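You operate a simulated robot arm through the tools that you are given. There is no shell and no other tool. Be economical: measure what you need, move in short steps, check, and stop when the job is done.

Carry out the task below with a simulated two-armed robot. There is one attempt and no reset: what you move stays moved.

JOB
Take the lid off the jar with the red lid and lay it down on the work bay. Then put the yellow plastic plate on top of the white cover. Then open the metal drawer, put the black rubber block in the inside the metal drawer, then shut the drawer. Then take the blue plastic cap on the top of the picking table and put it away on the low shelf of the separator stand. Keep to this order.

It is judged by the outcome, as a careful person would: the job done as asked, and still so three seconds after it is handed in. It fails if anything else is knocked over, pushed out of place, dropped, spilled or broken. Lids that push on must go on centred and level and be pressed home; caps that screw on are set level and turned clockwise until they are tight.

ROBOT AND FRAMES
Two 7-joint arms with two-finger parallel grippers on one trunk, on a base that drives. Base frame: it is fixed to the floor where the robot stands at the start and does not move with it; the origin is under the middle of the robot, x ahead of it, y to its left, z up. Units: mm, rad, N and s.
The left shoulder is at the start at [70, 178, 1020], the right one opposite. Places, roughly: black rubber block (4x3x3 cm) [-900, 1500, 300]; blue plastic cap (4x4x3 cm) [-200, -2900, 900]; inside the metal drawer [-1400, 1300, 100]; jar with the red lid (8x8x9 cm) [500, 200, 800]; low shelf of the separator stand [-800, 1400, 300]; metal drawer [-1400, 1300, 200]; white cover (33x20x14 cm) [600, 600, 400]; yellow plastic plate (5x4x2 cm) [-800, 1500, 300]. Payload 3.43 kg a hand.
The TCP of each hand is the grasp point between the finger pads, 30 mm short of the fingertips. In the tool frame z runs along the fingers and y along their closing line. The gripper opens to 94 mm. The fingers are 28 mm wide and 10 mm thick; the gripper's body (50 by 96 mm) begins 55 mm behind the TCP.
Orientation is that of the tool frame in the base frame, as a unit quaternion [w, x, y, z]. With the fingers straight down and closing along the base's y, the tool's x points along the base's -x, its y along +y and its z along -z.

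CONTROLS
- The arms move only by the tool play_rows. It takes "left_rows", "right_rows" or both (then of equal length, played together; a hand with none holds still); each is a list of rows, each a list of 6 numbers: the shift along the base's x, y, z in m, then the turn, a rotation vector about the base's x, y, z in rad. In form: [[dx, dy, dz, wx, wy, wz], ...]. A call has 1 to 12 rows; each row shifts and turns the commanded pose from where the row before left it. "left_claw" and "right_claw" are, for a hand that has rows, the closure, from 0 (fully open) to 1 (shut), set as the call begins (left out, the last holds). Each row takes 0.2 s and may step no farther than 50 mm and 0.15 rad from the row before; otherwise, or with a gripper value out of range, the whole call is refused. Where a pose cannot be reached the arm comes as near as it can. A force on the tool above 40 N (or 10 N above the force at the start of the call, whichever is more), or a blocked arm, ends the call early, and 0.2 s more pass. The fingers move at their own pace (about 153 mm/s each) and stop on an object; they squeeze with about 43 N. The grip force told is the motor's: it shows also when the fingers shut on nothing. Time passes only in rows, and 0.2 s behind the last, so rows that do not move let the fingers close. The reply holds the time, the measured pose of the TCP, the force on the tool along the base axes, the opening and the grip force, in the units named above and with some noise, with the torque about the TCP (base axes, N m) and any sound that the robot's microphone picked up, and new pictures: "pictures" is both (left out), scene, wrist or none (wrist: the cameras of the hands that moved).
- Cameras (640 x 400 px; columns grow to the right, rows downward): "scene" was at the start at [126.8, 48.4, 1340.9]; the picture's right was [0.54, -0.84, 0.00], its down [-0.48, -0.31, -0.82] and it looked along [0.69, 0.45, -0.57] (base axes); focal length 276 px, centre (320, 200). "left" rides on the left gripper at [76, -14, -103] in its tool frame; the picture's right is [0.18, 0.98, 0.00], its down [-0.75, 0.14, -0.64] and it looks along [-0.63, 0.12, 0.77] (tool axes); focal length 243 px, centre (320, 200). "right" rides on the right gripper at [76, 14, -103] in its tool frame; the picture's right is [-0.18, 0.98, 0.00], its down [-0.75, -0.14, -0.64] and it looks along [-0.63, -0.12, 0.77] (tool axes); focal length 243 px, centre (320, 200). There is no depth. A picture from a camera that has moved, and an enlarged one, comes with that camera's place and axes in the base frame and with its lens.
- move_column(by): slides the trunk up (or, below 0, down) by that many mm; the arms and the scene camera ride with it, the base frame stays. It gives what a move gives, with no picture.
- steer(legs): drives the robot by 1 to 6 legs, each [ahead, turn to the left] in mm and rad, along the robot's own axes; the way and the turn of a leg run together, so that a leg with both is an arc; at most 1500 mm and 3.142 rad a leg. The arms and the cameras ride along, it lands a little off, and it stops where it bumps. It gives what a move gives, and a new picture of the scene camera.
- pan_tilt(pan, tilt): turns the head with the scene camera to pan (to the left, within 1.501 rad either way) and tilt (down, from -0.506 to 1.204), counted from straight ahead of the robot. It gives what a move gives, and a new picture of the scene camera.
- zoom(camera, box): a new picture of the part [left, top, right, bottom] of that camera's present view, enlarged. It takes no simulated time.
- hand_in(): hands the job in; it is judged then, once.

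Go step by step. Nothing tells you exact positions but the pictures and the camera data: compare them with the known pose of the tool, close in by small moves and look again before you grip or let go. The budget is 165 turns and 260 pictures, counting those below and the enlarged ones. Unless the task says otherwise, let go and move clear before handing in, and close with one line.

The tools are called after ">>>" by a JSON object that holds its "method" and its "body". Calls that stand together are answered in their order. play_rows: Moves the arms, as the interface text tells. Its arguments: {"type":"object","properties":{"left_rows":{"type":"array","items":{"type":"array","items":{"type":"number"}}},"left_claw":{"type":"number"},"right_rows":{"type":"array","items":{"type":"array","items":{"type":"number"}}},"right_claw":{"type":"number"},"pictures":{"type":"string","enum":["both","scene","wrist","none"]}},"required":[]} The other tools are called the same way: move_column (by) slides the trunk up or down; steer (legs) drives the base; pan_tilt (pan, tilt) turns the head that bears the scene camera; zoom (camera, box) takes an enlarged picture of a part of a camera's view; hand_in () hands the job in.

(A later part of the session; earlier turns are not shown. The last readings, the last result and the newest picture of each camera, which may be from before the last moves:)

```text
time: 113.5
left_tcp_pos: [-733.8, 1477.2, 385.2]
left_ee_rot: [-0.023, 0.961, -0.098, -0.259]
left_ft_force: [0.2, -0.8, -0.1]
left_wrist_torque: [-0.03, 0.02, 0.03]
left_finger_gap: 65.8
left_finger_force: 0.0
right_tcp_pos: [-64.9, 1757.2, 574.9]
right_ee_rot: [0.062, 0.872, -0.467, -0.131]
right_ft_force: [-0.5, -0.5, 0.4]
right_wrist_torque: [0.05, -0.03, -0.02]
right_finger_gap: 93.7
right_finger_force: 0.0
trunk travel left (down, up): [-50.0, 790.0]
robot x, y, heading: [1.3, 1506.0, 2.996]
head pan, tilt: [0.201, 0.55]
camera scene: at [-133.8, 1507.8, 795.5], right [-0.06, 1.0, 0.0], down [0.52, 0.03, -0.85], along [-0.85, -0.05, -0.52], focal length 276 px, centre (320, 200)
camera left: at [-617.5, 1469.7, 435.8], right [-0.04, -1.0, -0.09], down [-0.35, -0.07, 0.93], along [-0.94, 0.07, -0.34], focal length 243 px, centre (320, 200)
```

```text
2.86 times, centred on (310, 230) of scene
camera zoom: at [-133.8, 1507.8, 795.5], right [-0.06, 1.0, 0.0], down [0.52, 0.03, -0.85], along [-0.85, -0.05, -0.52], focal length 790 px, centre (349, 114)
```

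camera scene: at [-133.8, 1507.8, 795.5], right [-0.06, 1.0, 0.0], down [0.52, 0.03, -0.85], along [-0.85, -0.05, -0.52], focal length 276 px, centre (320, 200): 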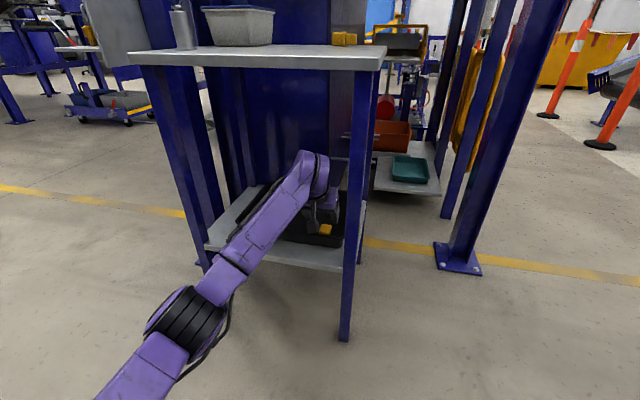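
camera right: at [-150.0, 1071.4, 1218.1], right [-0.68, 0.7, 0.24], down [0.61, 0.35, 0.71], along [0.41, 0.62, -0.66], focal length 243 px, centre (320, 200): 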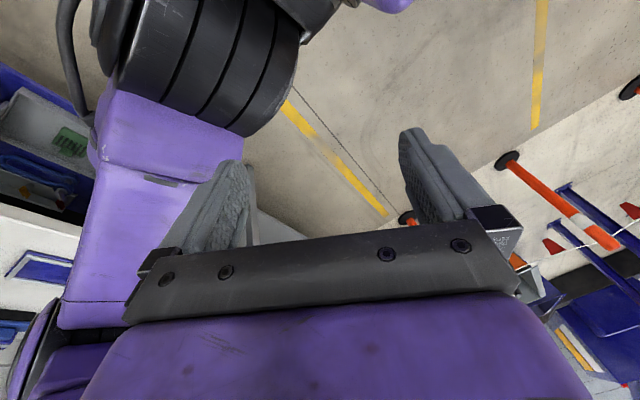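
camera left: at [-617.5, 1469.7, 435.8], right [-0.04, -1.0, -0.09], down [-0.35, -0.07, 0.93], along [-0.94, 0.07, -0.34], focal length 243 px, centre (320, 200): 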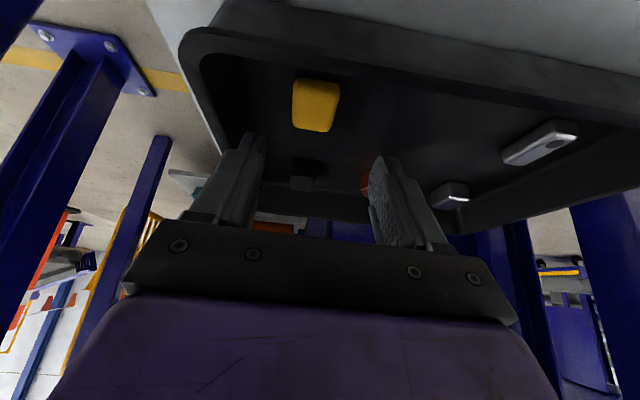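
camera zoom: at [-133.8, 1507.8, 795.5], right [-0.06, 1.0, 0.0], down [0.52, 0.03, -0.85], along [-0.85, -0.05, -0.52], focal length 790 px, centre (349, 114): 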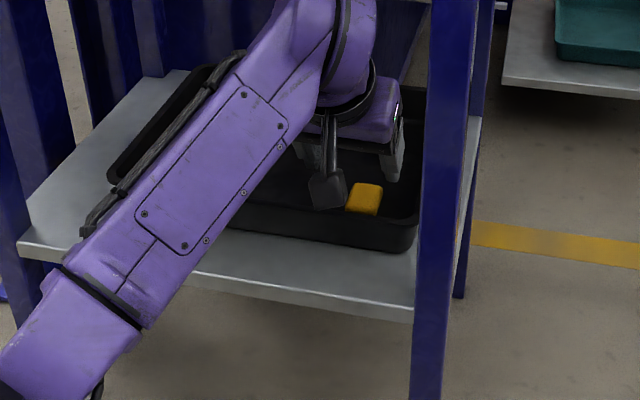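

The plate is at about (-765,1490), top z≈311, lined up with the hand. I move over it and descend.

>>> {"method": "play_rows", "body": {"left_rows": [[-0.012, 0.007, -0.01, 0, 0, 0], [-0.01, 0.005, -0.012, 0, 0, 0], [0, 0, -0.012, 0, 0, 0], [0, 0, -0.008, 0, 0, 0], [0, 0, 0, 0, 0, 0]], "left_claw": 0.42, "pictures": "wrist"}}

>>> {"method": "zoom", "body": {"camera": "scene", "box": [280, 180, 380, 250]}}

```text
time: 114.7
left_tcp_pos: [-756.1, 1490.4, 344.3]
left_ee_rot: [-0.024, 0.961, -0.097, -0.259]
left_ft_force: [-0.4, 0.3, -0.3]
left_wrist_torque: [-0.01, 0.04, 0.03]
left_finger_gap: 54.3
left_finger_force: 0.0
right_tcp_pos: [-66.4, 1757.1, 575.4]
right_ee_rot: [0.061, 0.872, -0.467, -0.131]
right_ft_force: [0.5, -0.6, 0.2]
right_wrist_torque: [0.02, -0.03, -0.01]
right_finger_gap: 93.9
right_finger_force: 0.0
trunk travel left (down, up): [-50.0, 790.0]
robot x, y, heading: [3.8, 1501.4, 2.997]
head pan, tilt: [0.201, 0.55]
camera left: at [-638.5, 1482.4, 393.7], right [-0.04, -1.0, -0.09], down [-0.35, -0.07, 0.93], along [-0.94, 0.07, -0.35], focal length 243 px, centre (320, 200)
```

left: 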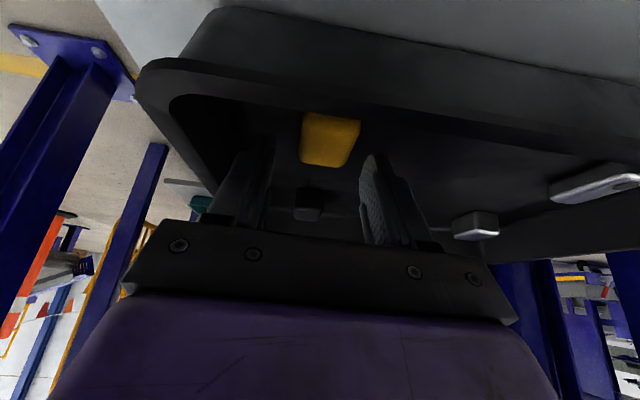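

```text
5.71 times, centred on (330, 215) of scene
camera zoom: at [-133.9, 1507.7, 795.5], right [-0.06, 1.0, 0.0], down [0.52, 0.03, -0.85], along [-0.85, -0.05, -0.52], focal length 1579 px, centre (263, 114)
```

zoom: 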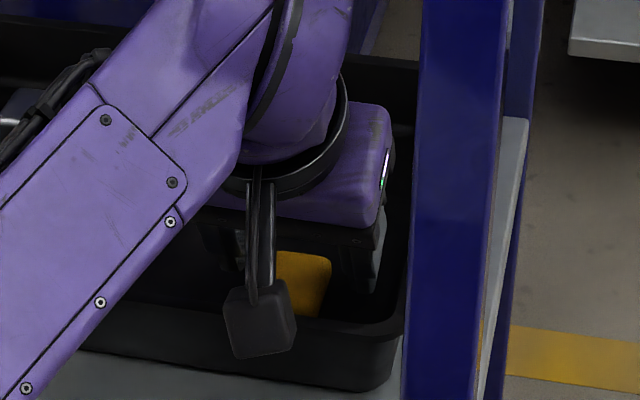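

>>> {"method": "play_rows", "body": {"left_rows": [[-0.002, 0, -0.007, 0, 0, 0], [-0.001, 0, -0.006, 0, 0, 0], [0, 0, 0, 0, 0, 0]], "pictures": "wrist"}}

```text
time: 115.5
left_tcp_pos: [-758.1, 1490.0, 337.4]
left_ee_rot: [-0.025, 0.959, -0.098, -0.264]
left_ft_force: [0.8, -1.2, 22.9]
left_wrist_torque: [0.64, -0.11, -0.03]
left_finger_gap: 54.2
left_finger_force: 0.0
right_tcp_pos: [-64.5, 1756.8, 576.0]
right_ee_rot: [0.062, 0.872, -0.466, -0.133]
right_ft_force: [0.3, -0.1, 1.2]
right_wrist_torque: [0.04, -0.02, -0.04]
right_finger_gap: 93.9
right_finger_force: 0.0
trunk travel left (down, up): [-50.0, 790.0]
robot x, y, heading: [4.3, 1505.6, 2.998]
head pan, tilt: [0.201, 0.55]
camera left: at [-640.6, 1482.5, 385.9], right [-0.04, -1.0, -0.09], down [-0.34, -0.07, 0.94], along [-0.94, 0.07, -0.34], focal length 243 px, centre (320, 200)
```

left: 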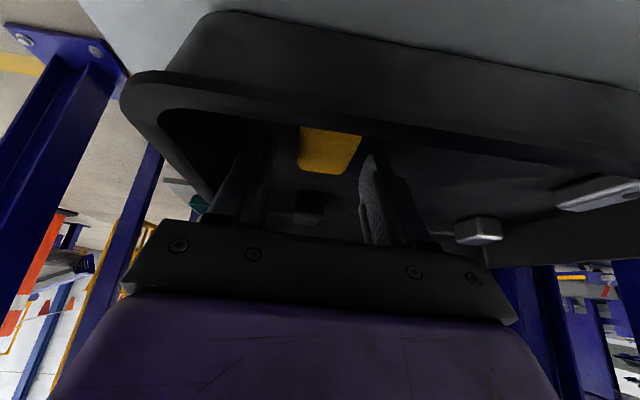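

The fingertips touch the tray floor. I ease up 3 mm and close.

>>> {"method": "play_rows", "body": {"left_rows": [[0, 0, 0.006, 0, 0, 0], [0, 0, 0, 0, 0, 0]], "pictures": "none"}}

>>> {"method": "play_rows", "body": {"left_rows": [[0, 0, 0, 0, 0, 0], [0, 0, 0, 0, 0, 0], [0, 0, 0, 0, 0, 0]], "left_claw": 1, "pictures": "wrist"}}

```text
time: 116.1
left_tcp_pos: [-758.7, 1490.5, 337.6]
left_ee_rot: [-0.023, 0.961, -0.097, -0.259]
left_ft_force: [-3.5, 2.0, 8.5]
left_wrist_torque: [0.33, 0.09, 0.11]
left_finger_gap: 54.7
left_finger_force: 0.0
right_tcp_pos: [-65.3, 1757.4, 575.9]
right_ee_rot: [0.062, 0.872, -0.468, -0.132]
right_ft_force: [-0.6, -0.2, -0.1]
right_wrist_torque: [0.03, 0.0, -0.01]
right_finger_gap: 93.8
right_finger_force: 0.2
trunk travel left (down, up): [-50.0, 790.0]
robot x, y, heading: [4.4, 1509.9, 2.999]
head pan, tilt: [0.201, 0.55]
```

```text
time: 116.9
left_tcp_pos: [-759.0, 1489.5, 336.9]
left_ee_rot: [-0.024, 0.961, -0.098, -0.259]
left_ft_force: [0.2, 2.0, 3.2]
left_wrist_torque: [0.12, -0.04, -0.01]
left_finger_gap: 29.8
left_finger_force: 43.1
right_tcp_pos: [-65.8, 1757.7, 574.7]
right_ee_rot: [0.061, 0.872, -0.467, -0.131]
right_ft_force: [-0.5, -0.4, 1.0]
right_wrist_torque: [0.02, -0.04, 0.0]
right_finger_gap: 93.9
right_finger_force: 0.2
trunk travel left (down, up): [-50.0, 790.0]
robot x, y, heading: [0.8, 1501.5, 2.995]
head pan, tilt: [0.201, 0.55]
camera left: at [-641.3, 1482.0, 387.3], right [-0.04, -1.0, -0.09], down [-0.35, -0.07, 0.93], along [-0.94, 0.07, -0.35], focal length 243 px, centre (320, 200)
```

left: 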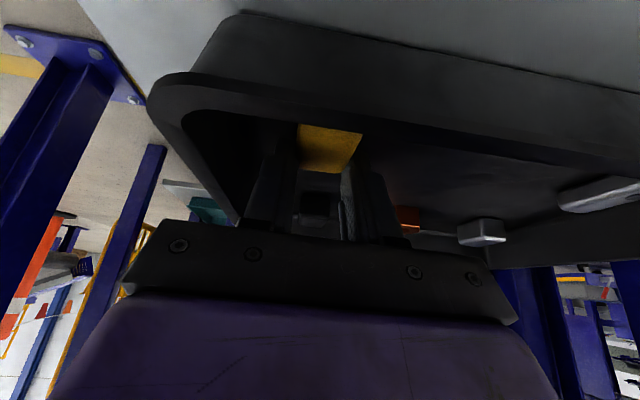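

Gripped at 30 mm. I lift it and bring it out.

>>> {"method": "play_rows", "body": {"left_rows": [[0, 0, 0.01, 0, 0, 0], [0, -0.002, 0.02, 0, 0, 0], [0, -0.005, 0.02, 0, 0, 0], [0.01, -0.008, 0.01, 0, 0, 0], [0.03, -0.01, 0, 0, 0, 0], [0.04, -0.01, 0, 0, 0, 0], [0.04, -0.01, 0, 0, 0, 0], [0, 0, 0, 0, 0, 0]]}}

```text
time: 118.7
left_tcp_pos: [-638.7, 1444.3, 397.7]
left_ee_rot: [-0.023, 0.961, -0.097, -0.258]
left_ft_force: [-0.7, 0.0, 0.3]
left_wrist_torque: [-0.03, 0.02, 0.0]
left_finger_gap: 29.8
left_finger_force: 43.1
right_tcp_pos: [-64.9, 1756.6, 575.6]
right_ee_rot: [0.061, 0.873, -0.466, -0.131]
right_ft_force: [-0.6, -0.1, 0.2]
right_wrist_torque: [0.03, -0.03, 0.0]
right_finger_gap: 94.1
right_finger_force: 0.1
trunk travel left (down, up): [-50.0, 790.0]
robot x, y, heading: [4.3, 1507.7, 2.997]
head pan, tilt: [0.201, 0.55]
camera scene: at [-133.9, 1507.7, 795.5], right [-0.06, 1.0, 0.0], down [0.52, 0.03, -0.85], along [-0.85, -0.05, -0.52], focal length 276 px, centre (320, 200)
camera left: at [-521.3, 1437.2, 448.1], right [-0.04, -1.0, -0.09], down [-0.35, -0.07, 0.93], along [-0.94, 0.07, -0.35], focal length 243 px, centre (320, 200)
```

scene: 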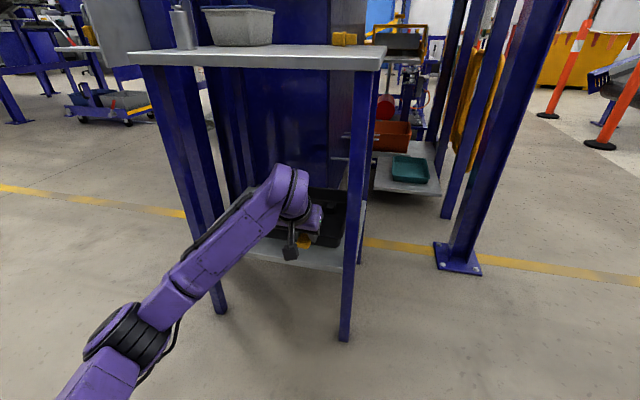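
left: 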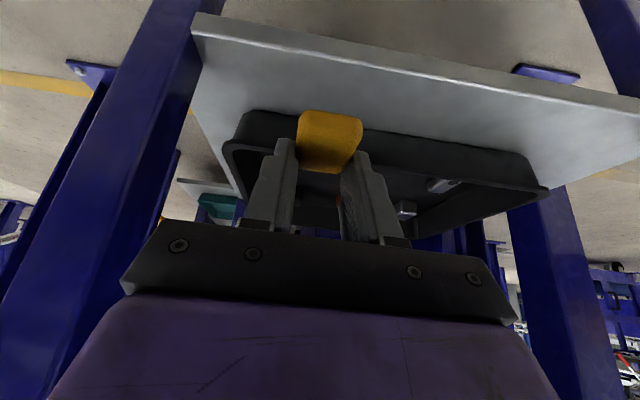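

Plate is out and firmly held. I retract the hand and turn around to look at the white cover under the bench.

>>> {"method": "play_rows", "body": {"left_rows": [[0.04, 0, 0.01, 0, 0, 0], [0.04, 0, 0.01, 0, 0, 0], [0.04, 0, 0.01, 0, 0, 0], [0.04, 0, 0.01, 0, 0, 0], [0.04, 0, 0, 0, 0, 0], [0, 0, 0, 0, 0, 0]], "pictures": "none"}}

>>> {"method": "steer", "body": {"legs": [[0, 2.5]]}}

>>> {"method": "pan_tilt", "body": {"pan": 0.2, "tilt": 0.3}}

```text
time: 120.1
left_tcp_pos: [-446.4, 1440.3, 434.2]
left_ee_rot: [-0.024, 0.96, -0.099, -0.259]
left_ft_force: [-0.8, -0.1, 0.1]
left_wrist_torque: [0.01, -0.01, 0.0]
left_finger_gap: 29.8
left_finger_force: 42.8
left hand out of reach, approached as far as the arm can: row 5
right_tcp_pos: [-65.4, 1756.4, 576.0]
right_ee_rot: [0.062, 0.872, -0.467, -0.132]
right_ft_force: [-0.8, -0.5, 0.5]
right_wrist_torque: [0.01, -0.02, 0.0]
right_finger_gap: 93.9
right_finger_force: 0.1
trunk travel left (down, up): [-50.0, 790.0]
robot x, y, heading: [-0.3, 1507.0, 2.998]
head pan, tilt: [0.201, 0.55]
```

```text
time: 126.4
left_tcp_pos: [404.7, 1291.8, 434.7]
left_ee_rot: [0.239, 0.394, 0.882, -0.104]
left_ft_force: [-0.8, 0.9, 0.2]
left_wrist_torque: [0.01, 0.02, -0.01]
left_finger_gap: 29.9
left_finger_force: 43.0
right_tcp_pos: [-90.3, 1261.7, 575.4]
right_ee_rot: [0.143, 0.716, 0.683, 0.017]
right_ft_force: [0.3, 0.7, 0.3]
right_wrist_torque: [0.03, 0.04, -0.03]
right_finger_gap: 93.5
right_finger_force: 0.1
trunk travel left (down, up): [-50.0, 790.0]
robot x, y, heading: [5.8, 1507.7, -0.781]
head pan, tilt: [0.201, 0.55]
camera scene: at [116.1, 1421.0, 795.5], right [-0.55, -0.84, 0.0], down [-0.44, 0.29, -0.85], along [0.71, -0.47, -0.52], focal length 276 px, centre (320, 200)
```

scene: 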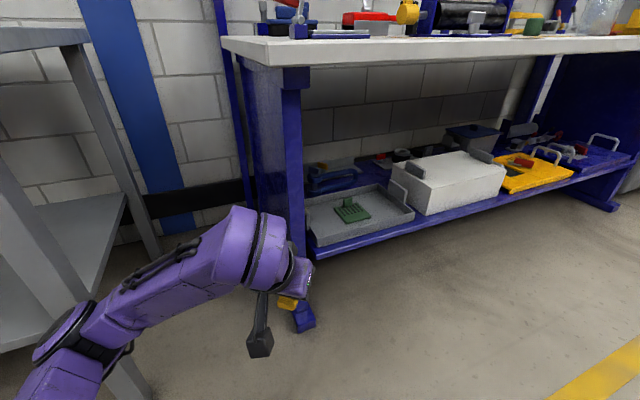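

```text
time: 127.2
left_tcp_pos: [404.8, 1292.5, 435.3]
left_ee_rot: [0.239, 0.393, 0.882, -0.104]
left_ft_force: [0.3, 0.0, 0.1]
left_wrist_torque: [0.0, -0.01, -0.01]
left_finger_gap: 29.8
left_finger_force: 42.7
right_tcp_pos: [-90.6, 1262.9, 574.5]
right_ee_rot: [0.143, 0.715, 0.684, 0.017]
right_ft_force: [0.4, -0.5, 0.0]
right_wrist_torque: [-0.01, 0.07, 0.02]
right_finger_gap: 93.7
right_finger_force: 0.1
trunk travel left (down, up): [-50.0, 790.0]
robot x, y, heading: [9.2, 1504.6, -0.777]
head pan, tilt: [0.201, 0.3]
camera scene: at [119.1, 1419.1, 818.4], right [-0.55, -0.84, 0.0], down [-0.25, 0.16, -0.96], along [0.8, -0.52, -0.3], focal length 276 px, centre (320, 200)
```

scene: 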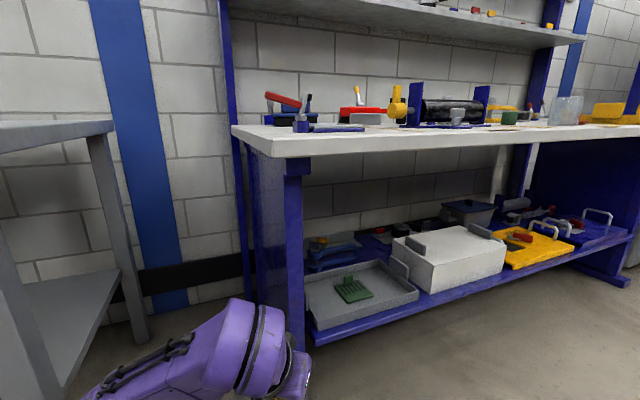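

>>> {"method": "zoom", "body": {"camera": "scene", "box": [370, 200, 530, 310]}}

```text
3.64 times, centred on (450, 255) of scene
camera zoom: at [119.1, 1419.1, 818.4], right [-0.55, -0.84, 0.0], down [-0.25, 0.16, -0.96], along [0.8, -0.52, -0.3], focal length 1005 px, centre (-153, 0)
```

zoom: 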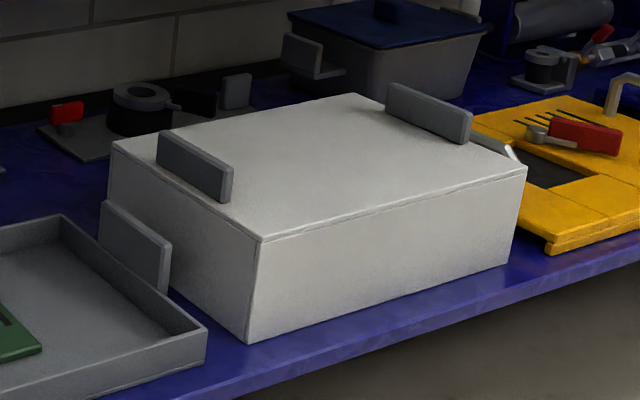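

The white cover's top is at about z≈384 with its centre near (605,565), between two grey handles; there is ~350 mm clearance under the bench top. I drive to about (-160,575) facing the bench.

>>> {"method": "steer", "body": {"legs": [[0, -0.974], [940, 0], [0, 1.581]]}}

>>> {"method": "pan_tilt", "body": {"pan": 0.1, "tilt": 0.45}}

```text
time: 138.5
left_tcp_pos: [287.2, 640.4, 435.5]
left_ee_rot: [0.259, 0.107, 0.96, -0.026]
left_ft_force: [0.2, 0.4, -0.3]
left_wrist_torque: [-0.01, -0.03, -0.01]
left_finger_gap: 29.7
left_finger_force: 43.5
right_tcp_pos: [-99.3, 328.4, 576.1]
right_ee_rot: [0.131, 0.473, 0.869, 0.059]
right_ft_force: [-0.4, 1.5, 0.4]
right_wrist_torque: [0.05, 0.05, -0.08]
right_finger_gap: 93.6
right_finger_force: 0.0
trunk travel left (down, up): [-50.0, 790.0]
robot x, y, heading: [-163.1, 580.1, -0.159]
head pan, tilt: [0.201, 0.3]
camera scene: at [-19.7, 576.4, 818.5], right [0.04, -1.0, 0.0], down [-0.3, -0.01, -0.96], along [0.95, 0.04, -0.3], focal length 276 px, centre (320, 200)
```

scene: 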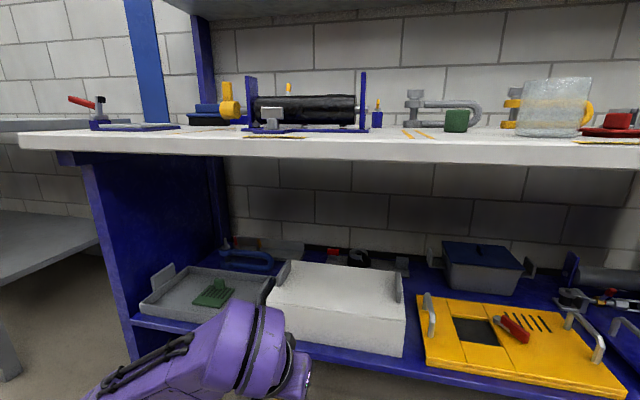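

```text
time: 139.2
left_tcp_pos: [285.3, 639.2, 434.5]
left_ee_rot: [0.26, 0.106, 0.96, -0.027]
left_ft_force: [-0.1, 0.5, 0.9]
left_wrist_torque: [0.0, -0.02, -0.05]
left_finger_gap: 29.8
left_finger_force: 43.1
right_tcp_pos: [-100.9, 328.0, 575.2]
right_ee_rot: [0.132, 0.473, 0.869, 0.06]
right_ft_force: [-0.6, -0.5, 0.0]
right_wrist_torque: [-0.04, 0.03, 0.04]
right_finger_gap: 93.7
right_finger_force: 0.1
trunk travel left (down, up): [-50.0, 790.0]
robot x, y, heading: [-165.7, 580.0, -0.158]
head pan, tilt: [0.099, 0.45]
camera scene: at [-21.3, 567.0, 804.6], right [-0.06, -1.0, 0.0], down [-0.43, 0.03, -0.9], along [0.9, -0.05, -0.43], focal length 276 px, centre (320, 200)
```

scene: 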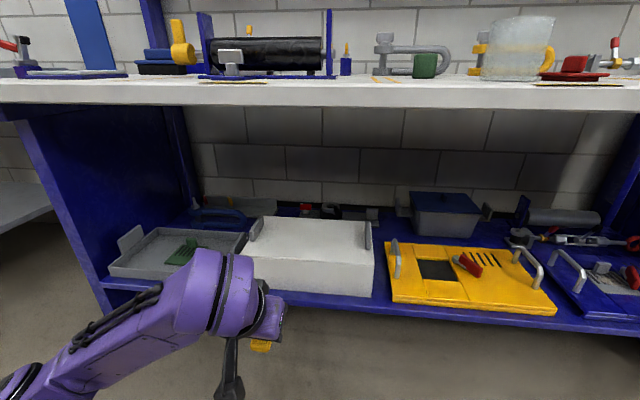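

The cover's top is at z≈378, centre ≈(625,557). I extend the hand in over it at z≈455.

>>> {"method": "play_rows", "body": {"left_rows": [[0.038, -0.01, 0.005, 0, 0, 0.03], [0.038, -0.01, 0.005, 0, 0, 0.03], [0.038, -0.01, 0.005, 0, 0, 0], [0.038, -0.01, 0.003, 0, 0, 0], [0.038, -0.01, 0.002, 0, 0, 0], [0.038, -0.009, 0, 0, 0, 0], [0.038, -0.009, 0, 0, 0, 0], [0.03, -0.009, 0, 0, 0, 0], [0, 0, 0, 0, 0, 0]]}}

```text
time: 141.2
left_tcp_pos: [583.0, 562.5, 454.8]
left_ee_rot: [0.261, 0.077, 0.962, -0.019]
left_ft_force: [0.3, 0.3, -0.1]
left_wrist_torque: [0.0, -0.02, -0.03]
left_finger_gap: 29.8
left_finger_force: 43.1
right_tcp_pos: [-99.0, 327.9, 574.5]
right_ee_rot: [0.131, 0.474, 0.869, 0.06]
right_ft_force: [0.0, 0.5, 1.2]
right_wrist_torque: [0.01, 0.0, -0.03]
right_finger_gap: 93.7
right_finger_force: 0.0
trunk travel left (down, up): [-50.0, 790.0]
robot x, y, heading: [-166.4, 579.8, -0.159]
head pan, tilt: [0.099, 0.45]
camera scene: at [-21.3, 566.9, 804.5], right [-0.06, -1.0, 0.0], down [-0.43, 0.03, -0.9], along [0.9, -0.05, -0.44], focal length 276 px, centre (320, 200)
camera left: at [463.5, 568.3, 505.1], right [0.0, 1.0, -0.09], down [0.34, 0.08, 0.94], along [0.94, -0.03, -0.34], focal length 243 px, centre (320, 200)
```

scene: 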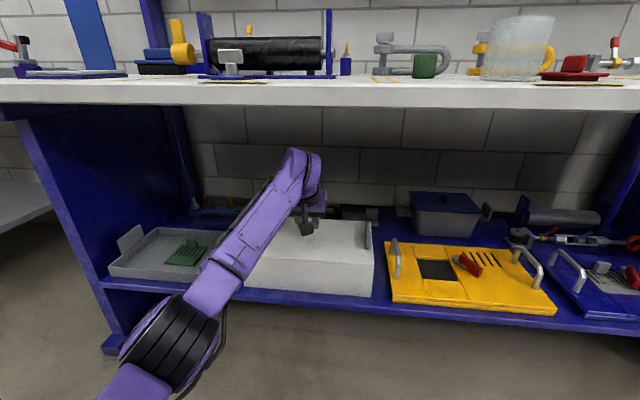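
left: 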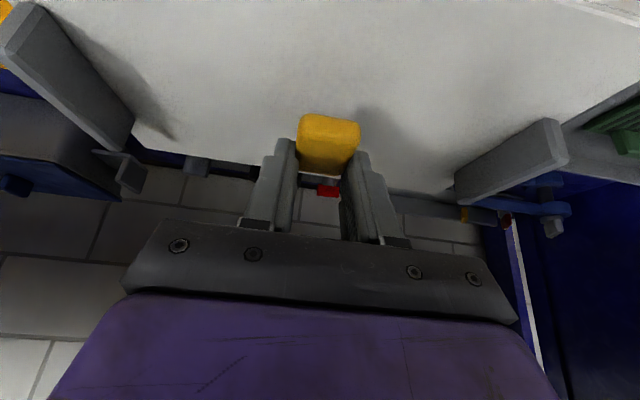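

The plate is over the middle of the cover. I lower in small steps.

>>> {"method": "play_rows", "body": {"left_rows": [[0, 0, -0.012, 0, 0, 0], [0, 0, -0.01, 0, 0, 0], [0, 0, -0.006, 0, 0, 0], [0, 0, -0.004, 0, 0, 0], [0, 0, 0, 0, 0, 0]], "pictures": "wrist"}}

```text
time: 142.4
left_tcp_pos: [582.0, 562.8, 423.1]
left_ee_rot: [0.259, 0.077, 0.963, -0.018]
left_ft_force: [-0.5, -0.3, 0.0]
left_wrist_torque: [0.02, 0.02, -0.03]
left_finger_gap: 29.6
left_finger_force: 42.9
right_tcp_pos: [-99.9, 327.0, 575.0]
right_ee_rot: [0.131, 0.473, 0.869, 0.059]
right_ft_force: [0.0, -0.8, 0.5]
right_wrist_torque: [-0.05, 0.01, 0.0]
right_finger_gap: 93.7
right_finger_force: 0.1
trunk travel left (down, up): [-50.0, 790.0]
robot x, y, heading: [-169.6, 580.9, -0.157]
head pan, tilt: [0.099, 0.45]
camera left: at [463.0, 568.5, 473.4], right [0.0, 1.0, -0.09], down [0.35, 0.08, 0.93], along [0.94, -0.03, -0.34], focal length 243 px, centre (320, 200)
```

left: 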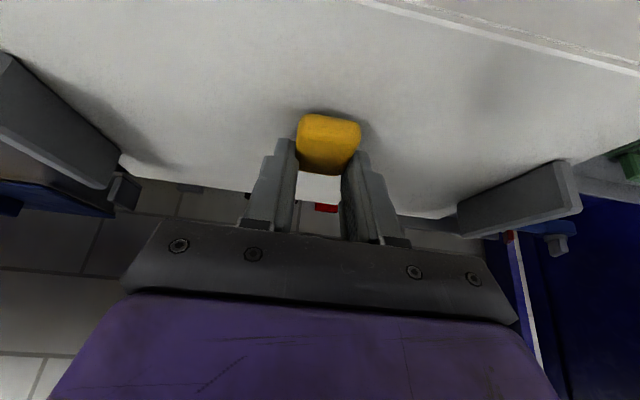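

>>> {"method": "play_rows", "body": {"left_rows": [[0, 0, -0.003, 0, 0, 0], [0, 0, -0.003, 0, 0, 0], [0, 0, -0.002, 0, 0, 0], [0, 0, -0.002, 0, 0, 0], [0, 0, 0, 0, 0, 0]], "pictures": "wrist"}}

```text
time: 143.6
left_tcp_pos: [581.4, 561.6, 417.2]
left_ee_rot: [0.264, 0.078, 0.961, -0.019]
left_ft_force: [6.7, -0.7, 20.8]
left_wrist_torque: [-0.34, -0.29, 0.13]
left_finger_gap: 30.1
left_finger_force: 42.8
right_tcp_pos: [-102.2, 327.6, 575.7]
right_ee_rot: [0.133, 0.473, 0.869, 0.061]
right_ft_force: [-0.8, 1.2, 0.8]
right_wrist_torque: [0.02, 0.05, 0.02]
right_finger_gap: 93.7
right_finger_force: 0.0
trunk travel left (down, up): [-50.0, 790.0]
robot x, y, heading: [-164.9, 579.3, -0.158]
head pan, tilt: [0.099, 0.45]
camera left: at [462.2, 568.6, 466.9], right [0.0, 1.0, -0.09], down [0.34, 0.08, 0.94], along [0.94, -0.03, -0.34], focal length 243 px, centre (320, 200)
```

left: 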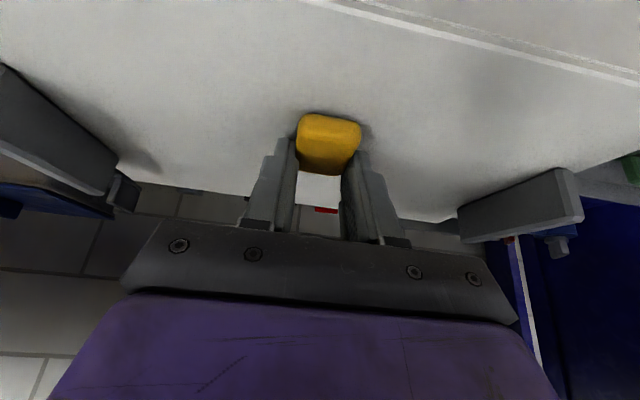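

Contact with the cover. I ease the pressure, open, and withdraw upward.

>>> {"method": "play_rows", "body": {"left_rows": [[0, 0, 0.003, 0, 0, 0], [0, 0, 0, 0, 0, 0]], "pictures": "none"}}

>>> {"method": "play_rows", "body": {"left_rows": [[0, 0, 0, 0, 0, 0], [0, 0, 0, 0, 0, 0], [0, 0, 0, 0, 0, 0]], "left_claw": 0.4, "pictures": "wrist"}}

>>> {"method": "play_rows", "body": {"left_rows": [[0, 0, 0.012, 0, 0, 0], [0, 0, 0.02, 0, 0, 0], [-0.01, 0, 0.02, 0, 0, 0], [-0.04, 0.01, 0, 0, 0, 0], [-0.04, 0.01, 0, 0, 0, 0], [-0.04, 0.01, 0, 0, 0, 0], [-0.04, 0.01, 0, 0, 0, 0], [-0.04, 0.01, 0, 0, 0, 0], [-0.04, 0.01, -0.01, 0, 0, 0], [-0.04, 0.01, -0.02, 0, 0, 0], [-0.03, 0, -0.02, 0, 0, 0], [0, 0, 0, 0, 0, 0]], "pictures": "scene"}}

>>> {"method": "zoom", "body": {"camera": "scene", "box": [220, 190, 400, 310]}}

```text
time: 144.2
left_tcp_pos: [580.8, 562.9, 418.1]
left_ee_rot: [0.261, 0.078, 0.962, -0.019]
left_ft_force: [7.2, -0.6, 16.9]
left_wrist_torque: [-0.29, -0.24, 0.12]
left_finger_gap: 30.0
left_finger_force: 42.9
right_tcp_pos: [-100.8, 327.7, 575.5]
right_ee_rot: [0.132, 0.473, 0.869, 0.06]
right_ft_force: [-0.5, 0.5, 0.3]
right_wrist_torque: [-0.01, 0.03, -0.03]
right_finger_gap: 94.1
right_finger_force: 0.1
trunk travel left (down, up): [-50.0, 790.0]
robot x, y, heading: [-163.1, 575.5, -0.155]
head pan, tilt: [0.099, 0.45]
```

```text
time: 145.0
left_tcp_pos: [580.4, 563.4, 418.1]
left_ee_rot: [0.261, 0.076, 0.962, -0.017]
left_ft_force: [-2.9, 5.4, 14.2]
left_wrist_torque: [-0.23, 0.11, -0.11]
left_finger_gap: 53.8
left_finger_force: 0.1
right_tcp_pos: [-101.2, 328.6, 576.3]
right_ee_rot: [0.133, 0.473, 0.869, 0.06]
right_ft_force: [0.9, -0.1, 0.8]
right_wrist_torque: [0.02, 0.02, 0.0]
right_finger_gap: 93.6
right_finger_force: 0.0
trunk travel left (down, up): [-50.0, 790.0]
robot x, y, heading: [-166.7, 577.6, -0.16]
head pan, tilt: [0.099, 0.45]
camera left: at [462.2, 568.8, 467.8], right [0.0, 1.0, -0.09], down [0.34, 0.08, 0.94], along [0.94, -0.03, -0.34], focal length 243 px, centre (320, 200)
```

left: 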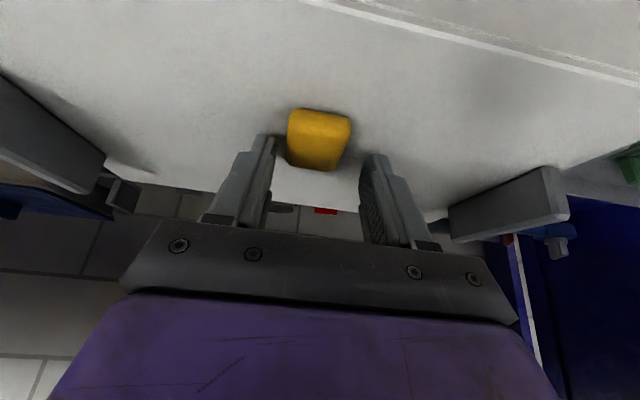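

```text
time: 147.6
left_tcp_pos: [292.7, 647.5, 409.1]
left_ee_rot: [0.26, 0.079, 0.962, -0.02]
left_ft_force: [-0.4, -0.3, 0.4]
left_wrist_torque: [0.05, 0.0, 0.01]
left_finger_gap: 56.3
left_finger_force: 0.2
left hand out of reach, approached as far as the arm can: row 10, 11
right_tcp_pos: [-100.1, 328.2, 575.4]
right_ee_rot: [0.131, 0.474, 0.869, 0.06]
right_ft_force: [-0.2, 0.0, 0.6]
right_wrist_torque: [-0.04, 0.04, -0.02]
right_finger_gap: 93.8
right_finger_force: 0.0
trunk travel left (down, up): [-50.0, 790.0]
robot x, y, heading: [-165.1, 583.0, -0.158]
head pan, tilt: [0.099, 0.45]
camera scene: at [-21.3, 567.1, 804.6], right [-0.06, -1.0, 0.0], down [-0.43, 0.03, -0.9], along [0.9, -0.05, -0.44], focal length 276 px, centre (320, 200)
```

scene: 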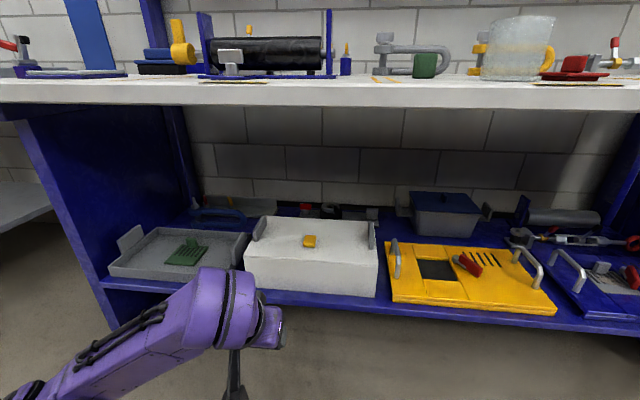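

```text
3.33 times, centred on (310, 250) of scene
camera zoom: at [-21.3, 567.1, 804.6], right [-0.06, -1.0, 0.0], down [-0.43, 0.03, -0.9], along [0.9, -0.05, -0.44], focal length 921 px, centre (353, 33)
```

zoom: 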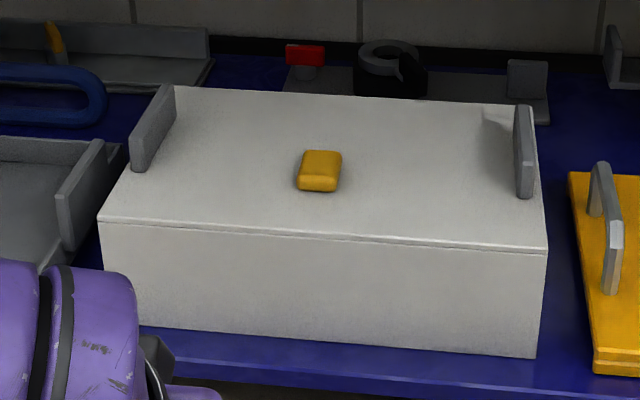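

The plate sits flat in the middle of the cover. Next: the METAL drawer. I drive around to the machine's front, near (-1410,390), and look.

>>> {"method": "steer", "body": {"legs": [[0, -2.829], [1250, 0], [0, -1.6]]}}

>>> {"method": "pan_tilt", "body": {"pan": -0.2, "tilt": 0.5}}

```text
time: 157.7
left_tcp_pos: [-1175.6, 275.2, 410.6]
left_ee_rot: [0.017, 0.962, 0.065, -0.263]
left_ft_force: [-0.1, 0.5, 0.0]
left_wrist_torque: [0.02, -0.03, 0.02]
left_finger_gap: 56.3
left_finger_force: 0.0
right_tcp_pos: [-895.9, 698.3, 577.3]
right_ee_rot: [0.085, 0.93, -0.335, -0.126]
right_ft_force: [-1.0, 1.2, 0.1]
right_wrist_torque: [-0.05, -0.06, 0.02]
right_finger_gap: 93.8
right_finger_force: 0.1
trunk travel left (down, up): [-50.0, 790.0]
robot x, y, heading: [-761.3, 480.3, -3.02]
head pan, tilt: [0.099, 0.45]
stopped in leg 2: the robot was blocked; the commanded pose is now the measured one
camera scene: at [-894.2, 448.2, 805.6], right [-0.22, 0.98, 0.0], down [0.42, 0.1, -0.9], along [-0.88, -0.2, -0.43], focal length 276 px, centre (320, 200)
```

scene: 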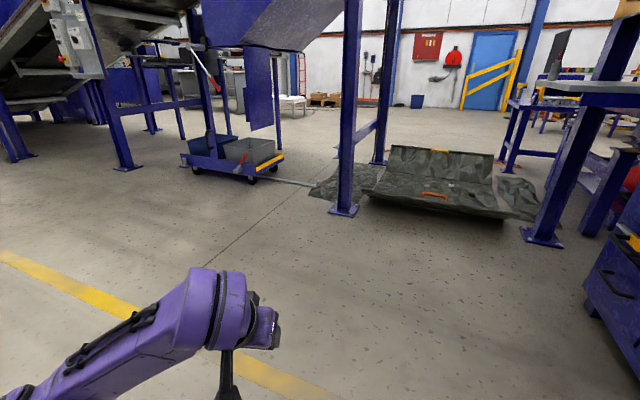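

```text
time: 158.5
left_tcp_pos: [-1176.6, 276.0, 410.4]
left_ee_rot: [0.018, 0.962, 0.065, -0.264]
left_ft_force: [-0.8, 0.1, 0.0]
left_wrist_torque: [0.01, 0.02, 0.03]
left_finger_gap: 56.5
left_finger_force: 0.1
right_tcp_pos: [-894.2, 698.6, 577.7]
right_ee_rot: [0.085, 0.929, -0.336, -0.126]
right_ft_force: [-0.6, -0.6, 0.3]
right_wrist_torque: [0.01, -0.01, -0.03]
right_finger_gap: 93.9
right_finger_force: 0.1
trunk travel left (down, up): [-50.0, 790.0]
robot x, y, heading: [-760.0, 478.7, -3.017]
head pan, tilt: [-0.201, 0.499]
camera scene: at [-894.4, 475.5, 801.0], right [0.08, 1.0, 0.0], down [0.47, -0.03, -0.88], along [-0.88, 0.07, -0.47], focal length 276 px, centre (320, 200)
```

scene: 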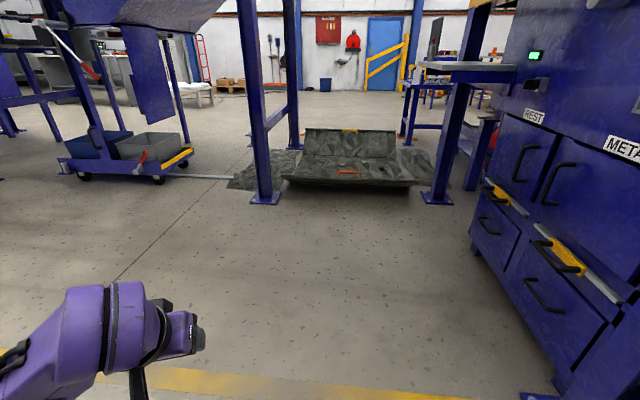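

>>> {"method": "pan_tilt", "body": {"pan": -1.2, "tilt": 0.6}}

```text
time: 159.8
left_tcp_pos: [-1175.8, 276.5, 410.4]
left_ee_rot: [0.017, 0.962, 0.065, -0.264]
left_ft_force: [0.3, 0.2, 0.8]
left_wrist_torque: [0.0, 0.0, -0.03]
left_finger_gap: 56.3
left_finger_force: 0.1
right_tcp_pos: [-893.2, 698.2, 578.5]
right_ee_rot: [0.084, 0.929, -0.337, -0.127]
right_ft_force: [0.3, 0.7, -0.4]
right_wrist_torque: [0.0, -0.01, -0.01]
right_finger_gap: 93.8
right_finger_force: 0.0
trunk travel left (down, up): [-50.0, 790.0]
robot x, y, heading: [-759.6, 477.8, -3.017]
head pan, tilt: [-1.201, 0.6]
camera scene: at [-845.7, 546.3, 791.8], right [0.88, 0.47, 0.0], down [0.26, -0.49, -0.83], along [-0.39, 0.73, -0.56], focal length 276 px, centre (320, 200)
```

scene: 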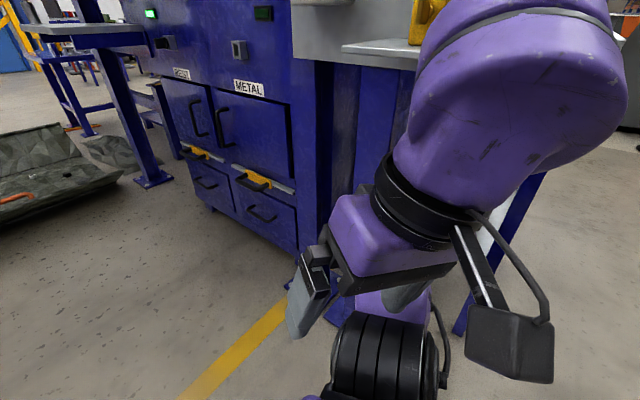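

Right elbow met the padlock post; everything is upright. I back off and swing farther south.

>>> {"method": "steer", "body": {"legs": [[-120, 0], [0, 0.25], [790, 0]]}}

```text
time: 165.7
left_tcp_pos: [-1733.7, -102.7, 408.7]
left_ee_rot: [0.052, 0.946, 0.188, -0.257]
left_ft_force: [-0.6, 0.3, -0.1]
left_wrist_torque: [0.01, 0.01, 0.0]
left_finger_gap: 56.4
left_finger_force: 0.1
right_tcp_pos: [-1569.8, 377.1, 576.6]
right_ee_rot: [0.101, 0.965, -0.215, -0.111]
right_ft_force: [0.1, 0.3, 0.3]
right_wrist_torque: [0.04, -0.02, 0.03]
right_finger_gap: 94.0
right_finger_force: 0.0
trunk travel left (down, up): [-50.0, 790.0]
robot x, y, heading: [-1381.0, 195.8, -2.758]
head pan, tilt: [-1.201, 0.6]
camera scene: at [-1485.3, 242.8, 791.0], right [0.73, 0.68, 0.0], down [0.39, -0.41, -0.83], along [-0.56, 0.6, -0.56], focal length 276 px, centre (320, 200)
```

scene: 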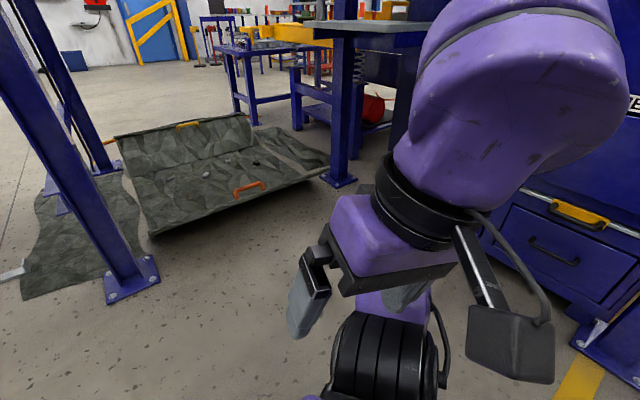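

>>> {"method": "steer", "body": {"legs": [[0, -2.125]]}}

>>> {"method": "pan_tilt", "body": {"pan": -0.05, "tilt": 0.5}}

```text
time: 171.2
left_tcp_pos: [-1447.9, 655.7, 408.7]
left_ee_rot: [0.199, -0.624, 0.736, 0.17]
left_ft_force: [-0.3, 0.4, 0.0]
left_wrist_torque: [-0.02, -0.01, 0.01]
left_finger_gap: 56.4
left_finger_force: 0.0
right_tcp_pos: [-1126.8, 262.7, 577.3]
right_ee_rot: [0.048, -0.281, 0.948, 0.141]
right_ft_force: [0.3, -0.5, 0.0]
right_wrist_torque: [0.02, -0.03, 0.03]
right_finger_gap: 94.1
right_finger_force: 0.0
trunk travel left (down, up): [-50.0, 790.0]
robot x, y, heading: [-1382.7, 193.8, 1.399]
head pan, tilt: [-1.201, 0.6]
camera scene: at [-1283.1, 263.9, 791.0], right [0.2, -0.98, 0.0], down [-0.55, -0.11, -0.83], along [0.81, 0.16, -0.56], focal length 276 px, centre (320, 200)
```

scene: 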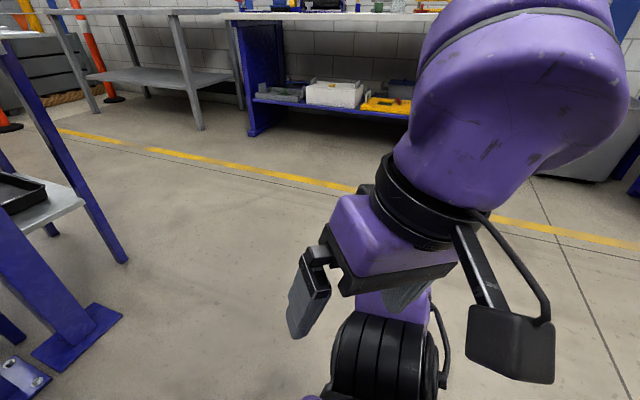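

```text
time: 172.6
left_tcp_pos: [-1449.1, 655.4, 408.7]
left_ee_rot: [0.2, -0.624, 0.736, 0.17]
left_ft_force: [0.7, 0.5, 0.5]
left_wrist_torque: [-0.01, 0.01, -0.03]
left_finger_gap: 56.6
left_finger_force: 0.1
right_tcp_pos: [-1127.4, 262.2, 576.5]
right_ee_rot: [0.047, -0.28, 0.948, 0.142]
right_ft_force: [-0.5, 0.4, 1.0]
right_wrist_torque: [-0.01, 0.03, -0.02]
right_finger_gap: 94.0
right_finger_force: 0.1
trunk travel left (down, up): [-50.0, 790.0]
robot x, y, heading: [-1375.8, 199.8, 1.396]
head pan, tilt: [-0.051, 0.499]
camera scene: at [-1349.6, 335.2, 800.1], right [0.98, -0.22, 0.0], down [-0.11, -0.47, -0.88], along [0.19, 0.86, -0.48], focal length 276 px, centre (320, 200)
```

scene: 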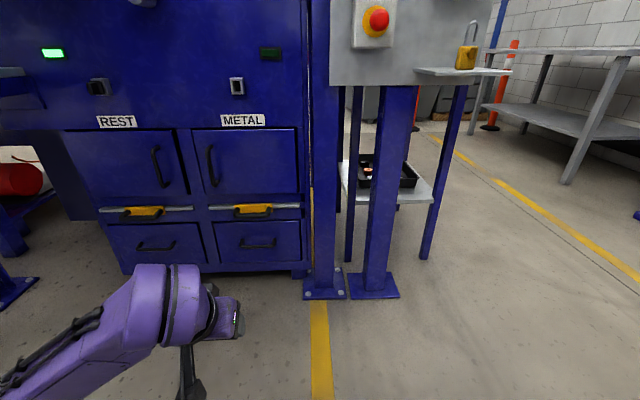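

>>> {"method": "zoom", "body": {"camera": "scene", "box": [190, 180, 320, 280]}}

```text
4.00 times, centred on (255, 230) of scene
camera zoom: at [-1349.6, 335.2, 800.1], right [0.98, -0.22, 0.0], down [-0.11, -0.47, -0.88], along [0.19, 0.86, -0.48], focal length 1105 px, centre (580, 80)
```

zoom: 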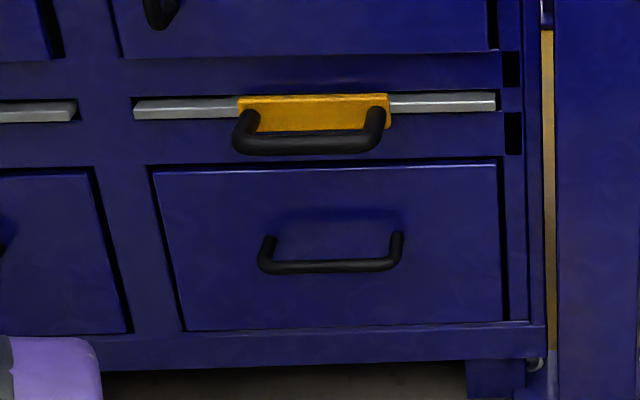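

The METAL drawer's U-handle bar is at about (-1398,1135,200). I move closer, lower the trunk, and turn the hand to point horizontally with the fingers closing vertically.

>>> {"method": "steer", "body": {"legs": [[200, 0]]}}

>>> {"method": "move_column", "body": {"by": -45}}

>>> {"method": "play_rows", "body": {"left_rows": [[0.0033, 0.0187, 0, 0.129, -0.0228, 0], [0.0033, 0.0187, 0, 0.129, -0.0228, 0], [0.0033, 0.0187, 0, 0.129, -0.0228, 0], [0.0033, 0.0187, 0, 0.129, -0.0228, 0], [0.0033, 0.0187, 0, 0.129, -0.0228, 0], [0.0033, 0.0187, 0, 0.129, -0.0228, 0], [0.0033, 0.0187, 0, 0.129, -0.0228, 0], [0.0033, 0.0187, 0, 0.129, -0.0228, 0], [0, 0, 0, 0, 0, 0]], "left_claw": 0.3}}

```text
time: 174.2
left_tcp_pos: [-1414.1, 853.2, 409.5]
left_ee_rot: [0.199, -0.624, 0.736, 0.17]
left_ft_force: [0.1, 0.3, -0.7]
left_wrist_torque: [0.0, 0.0, 0.03]
left_finger_gap: 56.1
left_finger_force: 0.0
right_tcp_pos: [-1093.4, 460.4, 577.2]
right_ee_rot: [0.048, -0.282, 0.948, 0.142]
right_ft_force: [0.0, 0.1, 0.7]
right_wrist_torque: [-0.02, -0.03, 0.01]
right_finger_gap: 94.0
right_finger_force: 0.1
trunk travel left (down, up): [-50.0, 790.0]
robot x, y, heading: [-1344.1, 394.3, 1.4]
head pan, tilt: [-0.051, 0.499]
camera scene: at [-1315.3, 532.7, 800.1], right [0.98, -0.22, 0.0], down [-0.11, -0.47, -0.88], along [0.19, 0.86, -0.48], focal length 276 px, centre (320, 200)
```

scene: 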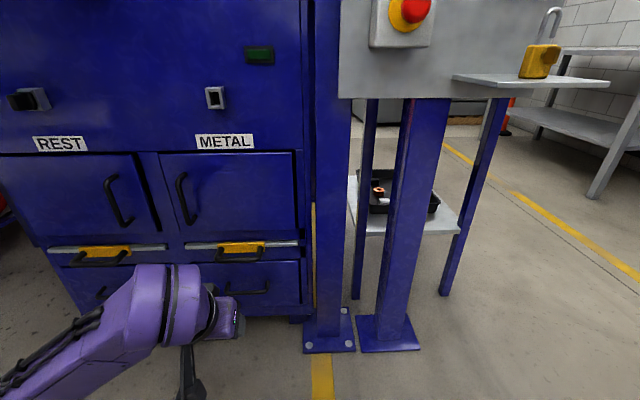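

```text
time: 175.0
left_tcp_pos: [-1414.6, 852.6, 363.7]
left_ee_rot: [0.199, -0.624, 0.736, 0.17]
left_ft_force: [0.3, 0.8, -0.1]
left_wrist_torque: [-0.01, 0.0, 0.03]
left_finger_gap: 56.5
left_finger_force: 0.0
right_tcp_pos: [-1092.5, 459.9, 531.6]
right_ee_rot: [0.047, -0.281, 0.948, 0.142]
right_ft_force: [-0.5, 0.5, -0.4]
right_wrist_torque: [0.04, -0.02, -0.02]
right_finger_gap: 94.0
right_finger_force: 0.0
trunk travel left (down, up): [-5.0, 835.0]
robot x, y, heading: [-1347.6, 397.0, 1.4]
head pan, tilt: [-0.051, 0.499]
```

```text
time: 176.6
left_tcp_pos: [-1376.3, 935.2, 459.4]
left_ee_rot: [0.465, -0.404, 0.545, 0.569]
left_ft_force: [0.4, -0.1, -0.1]
left_wrist_torque: [0.0, 0.02, 0.0]
left_finger_gap: 65.9
left_finger_force: 0.1
left hand out of reach, approached as far as the arm can: row 4, 5, 6, 7
right_tcp_pos: [-1093.4, 460.2, 531.0]
right_ee_rot: [0.047, -0.281, 0.948, 0.143]
right_ft_force: [0.1, 0.6, -0.9]
right_wrist_torque: [-0.04, -0.02, 0.02]
right_finger_gap: 94.0
right_finger_force: 0.1
trunk travel left (down, up): [-5.0, 835.0]
robot x, y, heading: [-1346.5, 397.7, 1.397]
head pan, tilt: [-0.051, 0.499]
stopped in row 7 (left hand): the arm was blocked; the commanded pose is now the measured one
camera scene: at [-1314.3, 532.2, 755.4], right [0.98, -0.22, 0.0], down [-0.11, -0.47, -0.88], along [0.19, 0.86, -0.48], focal length 276 px, centre (320, 200)
camera left: at [-1386.5, 840.9, 375.2], right [-1.0, 0.04, 0.06], down [0.02, -0.7, 0.71], along [0.07, 0.71, 0.7], focal length 243 px, centre (320, 200)
```

scene: 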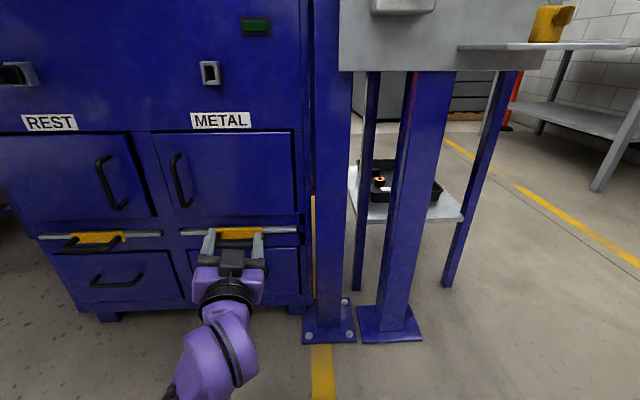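
left: 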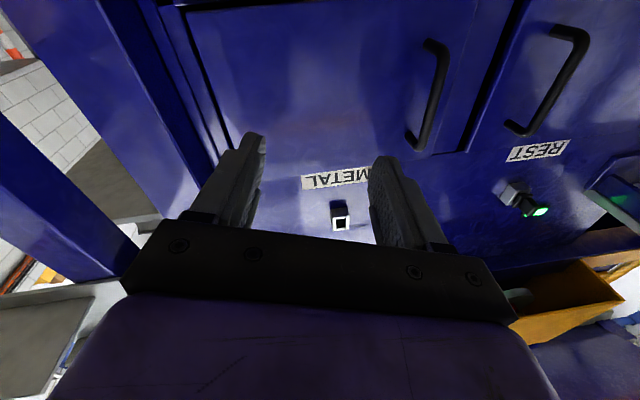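

The hand is horizontal now, but the elbow runs low. I raise the trunk, then roll the hand so that the fingers close vertically.

>>> {"method": "move_column", "body": {"by": 200}}

>>> {"method": "play_rows", "body": {"left_rows": [[0, 0, -0.02, 0.0248, 0.1407, 0], [0, 0, -0.02, 0.0248, 0.1407, 0], [0, 0, -0.02, 0.0248, 0.1407, 0], [0, 0, -0.02, 0.0248, 0.1407, 0], [0, 0, -0.02, 0.0248, 0.1407, 0], [0, 0, -0.02, 0.0248, 0.1407, 0], [0, 0, -0.02, 0.0248, 0.1407, 0], [0, 0, -0.02, 0.0248, 0.1407, 0], [0, 0, -0.02, 0.0248, 0.1407, 0], [0, 0, 0, 0, 0, 0]]}}

```text
time: 178.8
left_tcp_pos: [-1374.5, 934.7, 657.0]
left_ee_rot: [0.466, -0.406, 0.547, 0.564]
left_ft_force: [0.1, -0.3, -0.2]
left_wrist_torque: [0.0, 0.05, -0.02]
left_finger_gap: 65.5
left_finger_force: 0.0
right_tcp_pos: [-1092.9, 460.3, 731.8]
right_ee_rot: [0.047, -0.281, 0.948, 0.143]
right_ft_force: [-0.2, 0.1, 0.2]
right_wrist_torque: [0.01, -0.05, 0.05]
right_finger_gap: 94.2
right_finger_force: 0.1
trunk travel left (down, up): [-205.0, 635.0]
robot x, y, heading: [-1347.2, 395.4, 1.395]
head pan, tilt: [-0.051, 0.499]
```

```text
time: 181.0
left_tcp_pos: [-1375.7, 935.2, 477.0]
left_ee_rot: [0.091, 0.057, 0.654, 0.749]
left_ft_force: [-0.2, 1.4, -0.1]
left_wrist_torque: [0.01, 0.01, -0.04]
left_finger_gap: 65.8
left_finger_force: 0.0
right_tcp_pos: [-1092.1, 459.7, 730.8]
right_ee_rot: [0.048, -0.281, 0.948, 0.142]
right_ft_force: [-0.5, -0.1, -0.8]
right_wrist_torque: [0.0, -0.03, 0.0]
right_finger_gap: 94.1
right_finger_force: 0.1
trunk travel left (down, up): [-205.0, 635.0]
robot x, y, heading: [-1349.5, 398.1, 1.4]
head pan, tilt: [-0.051, 0.499]
camera scene: at [-1315.4, 532.8, 955.1], right [0.98, -0.22, 0.0], down [-0.11, -0.47, -0.88], along [0.19, 0.86, -0.48], focal length 276 px, centre (320, 200)
camera left: at [-1470.8, 855.0, 446.0], right [-0.24, -0.09, 0.97], down [0.6, -0.8, 0.08], along [0.77, 0.59, 0.24], focal length 243 px, centre (320, 200)
```

scene: 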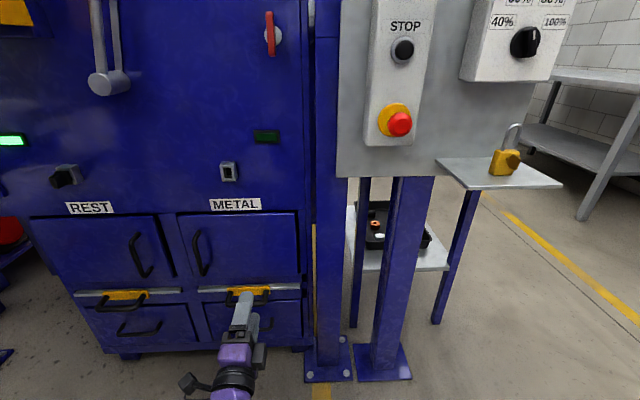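
left: 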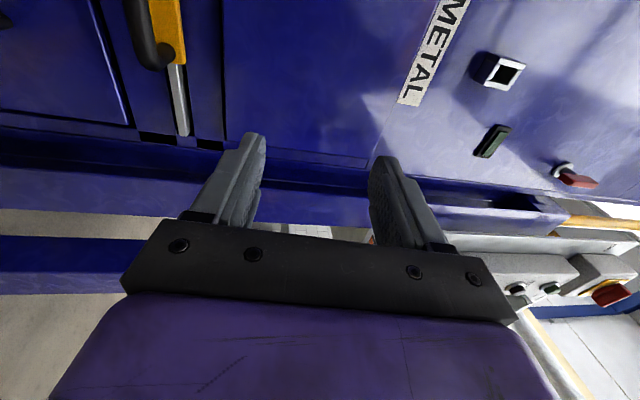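

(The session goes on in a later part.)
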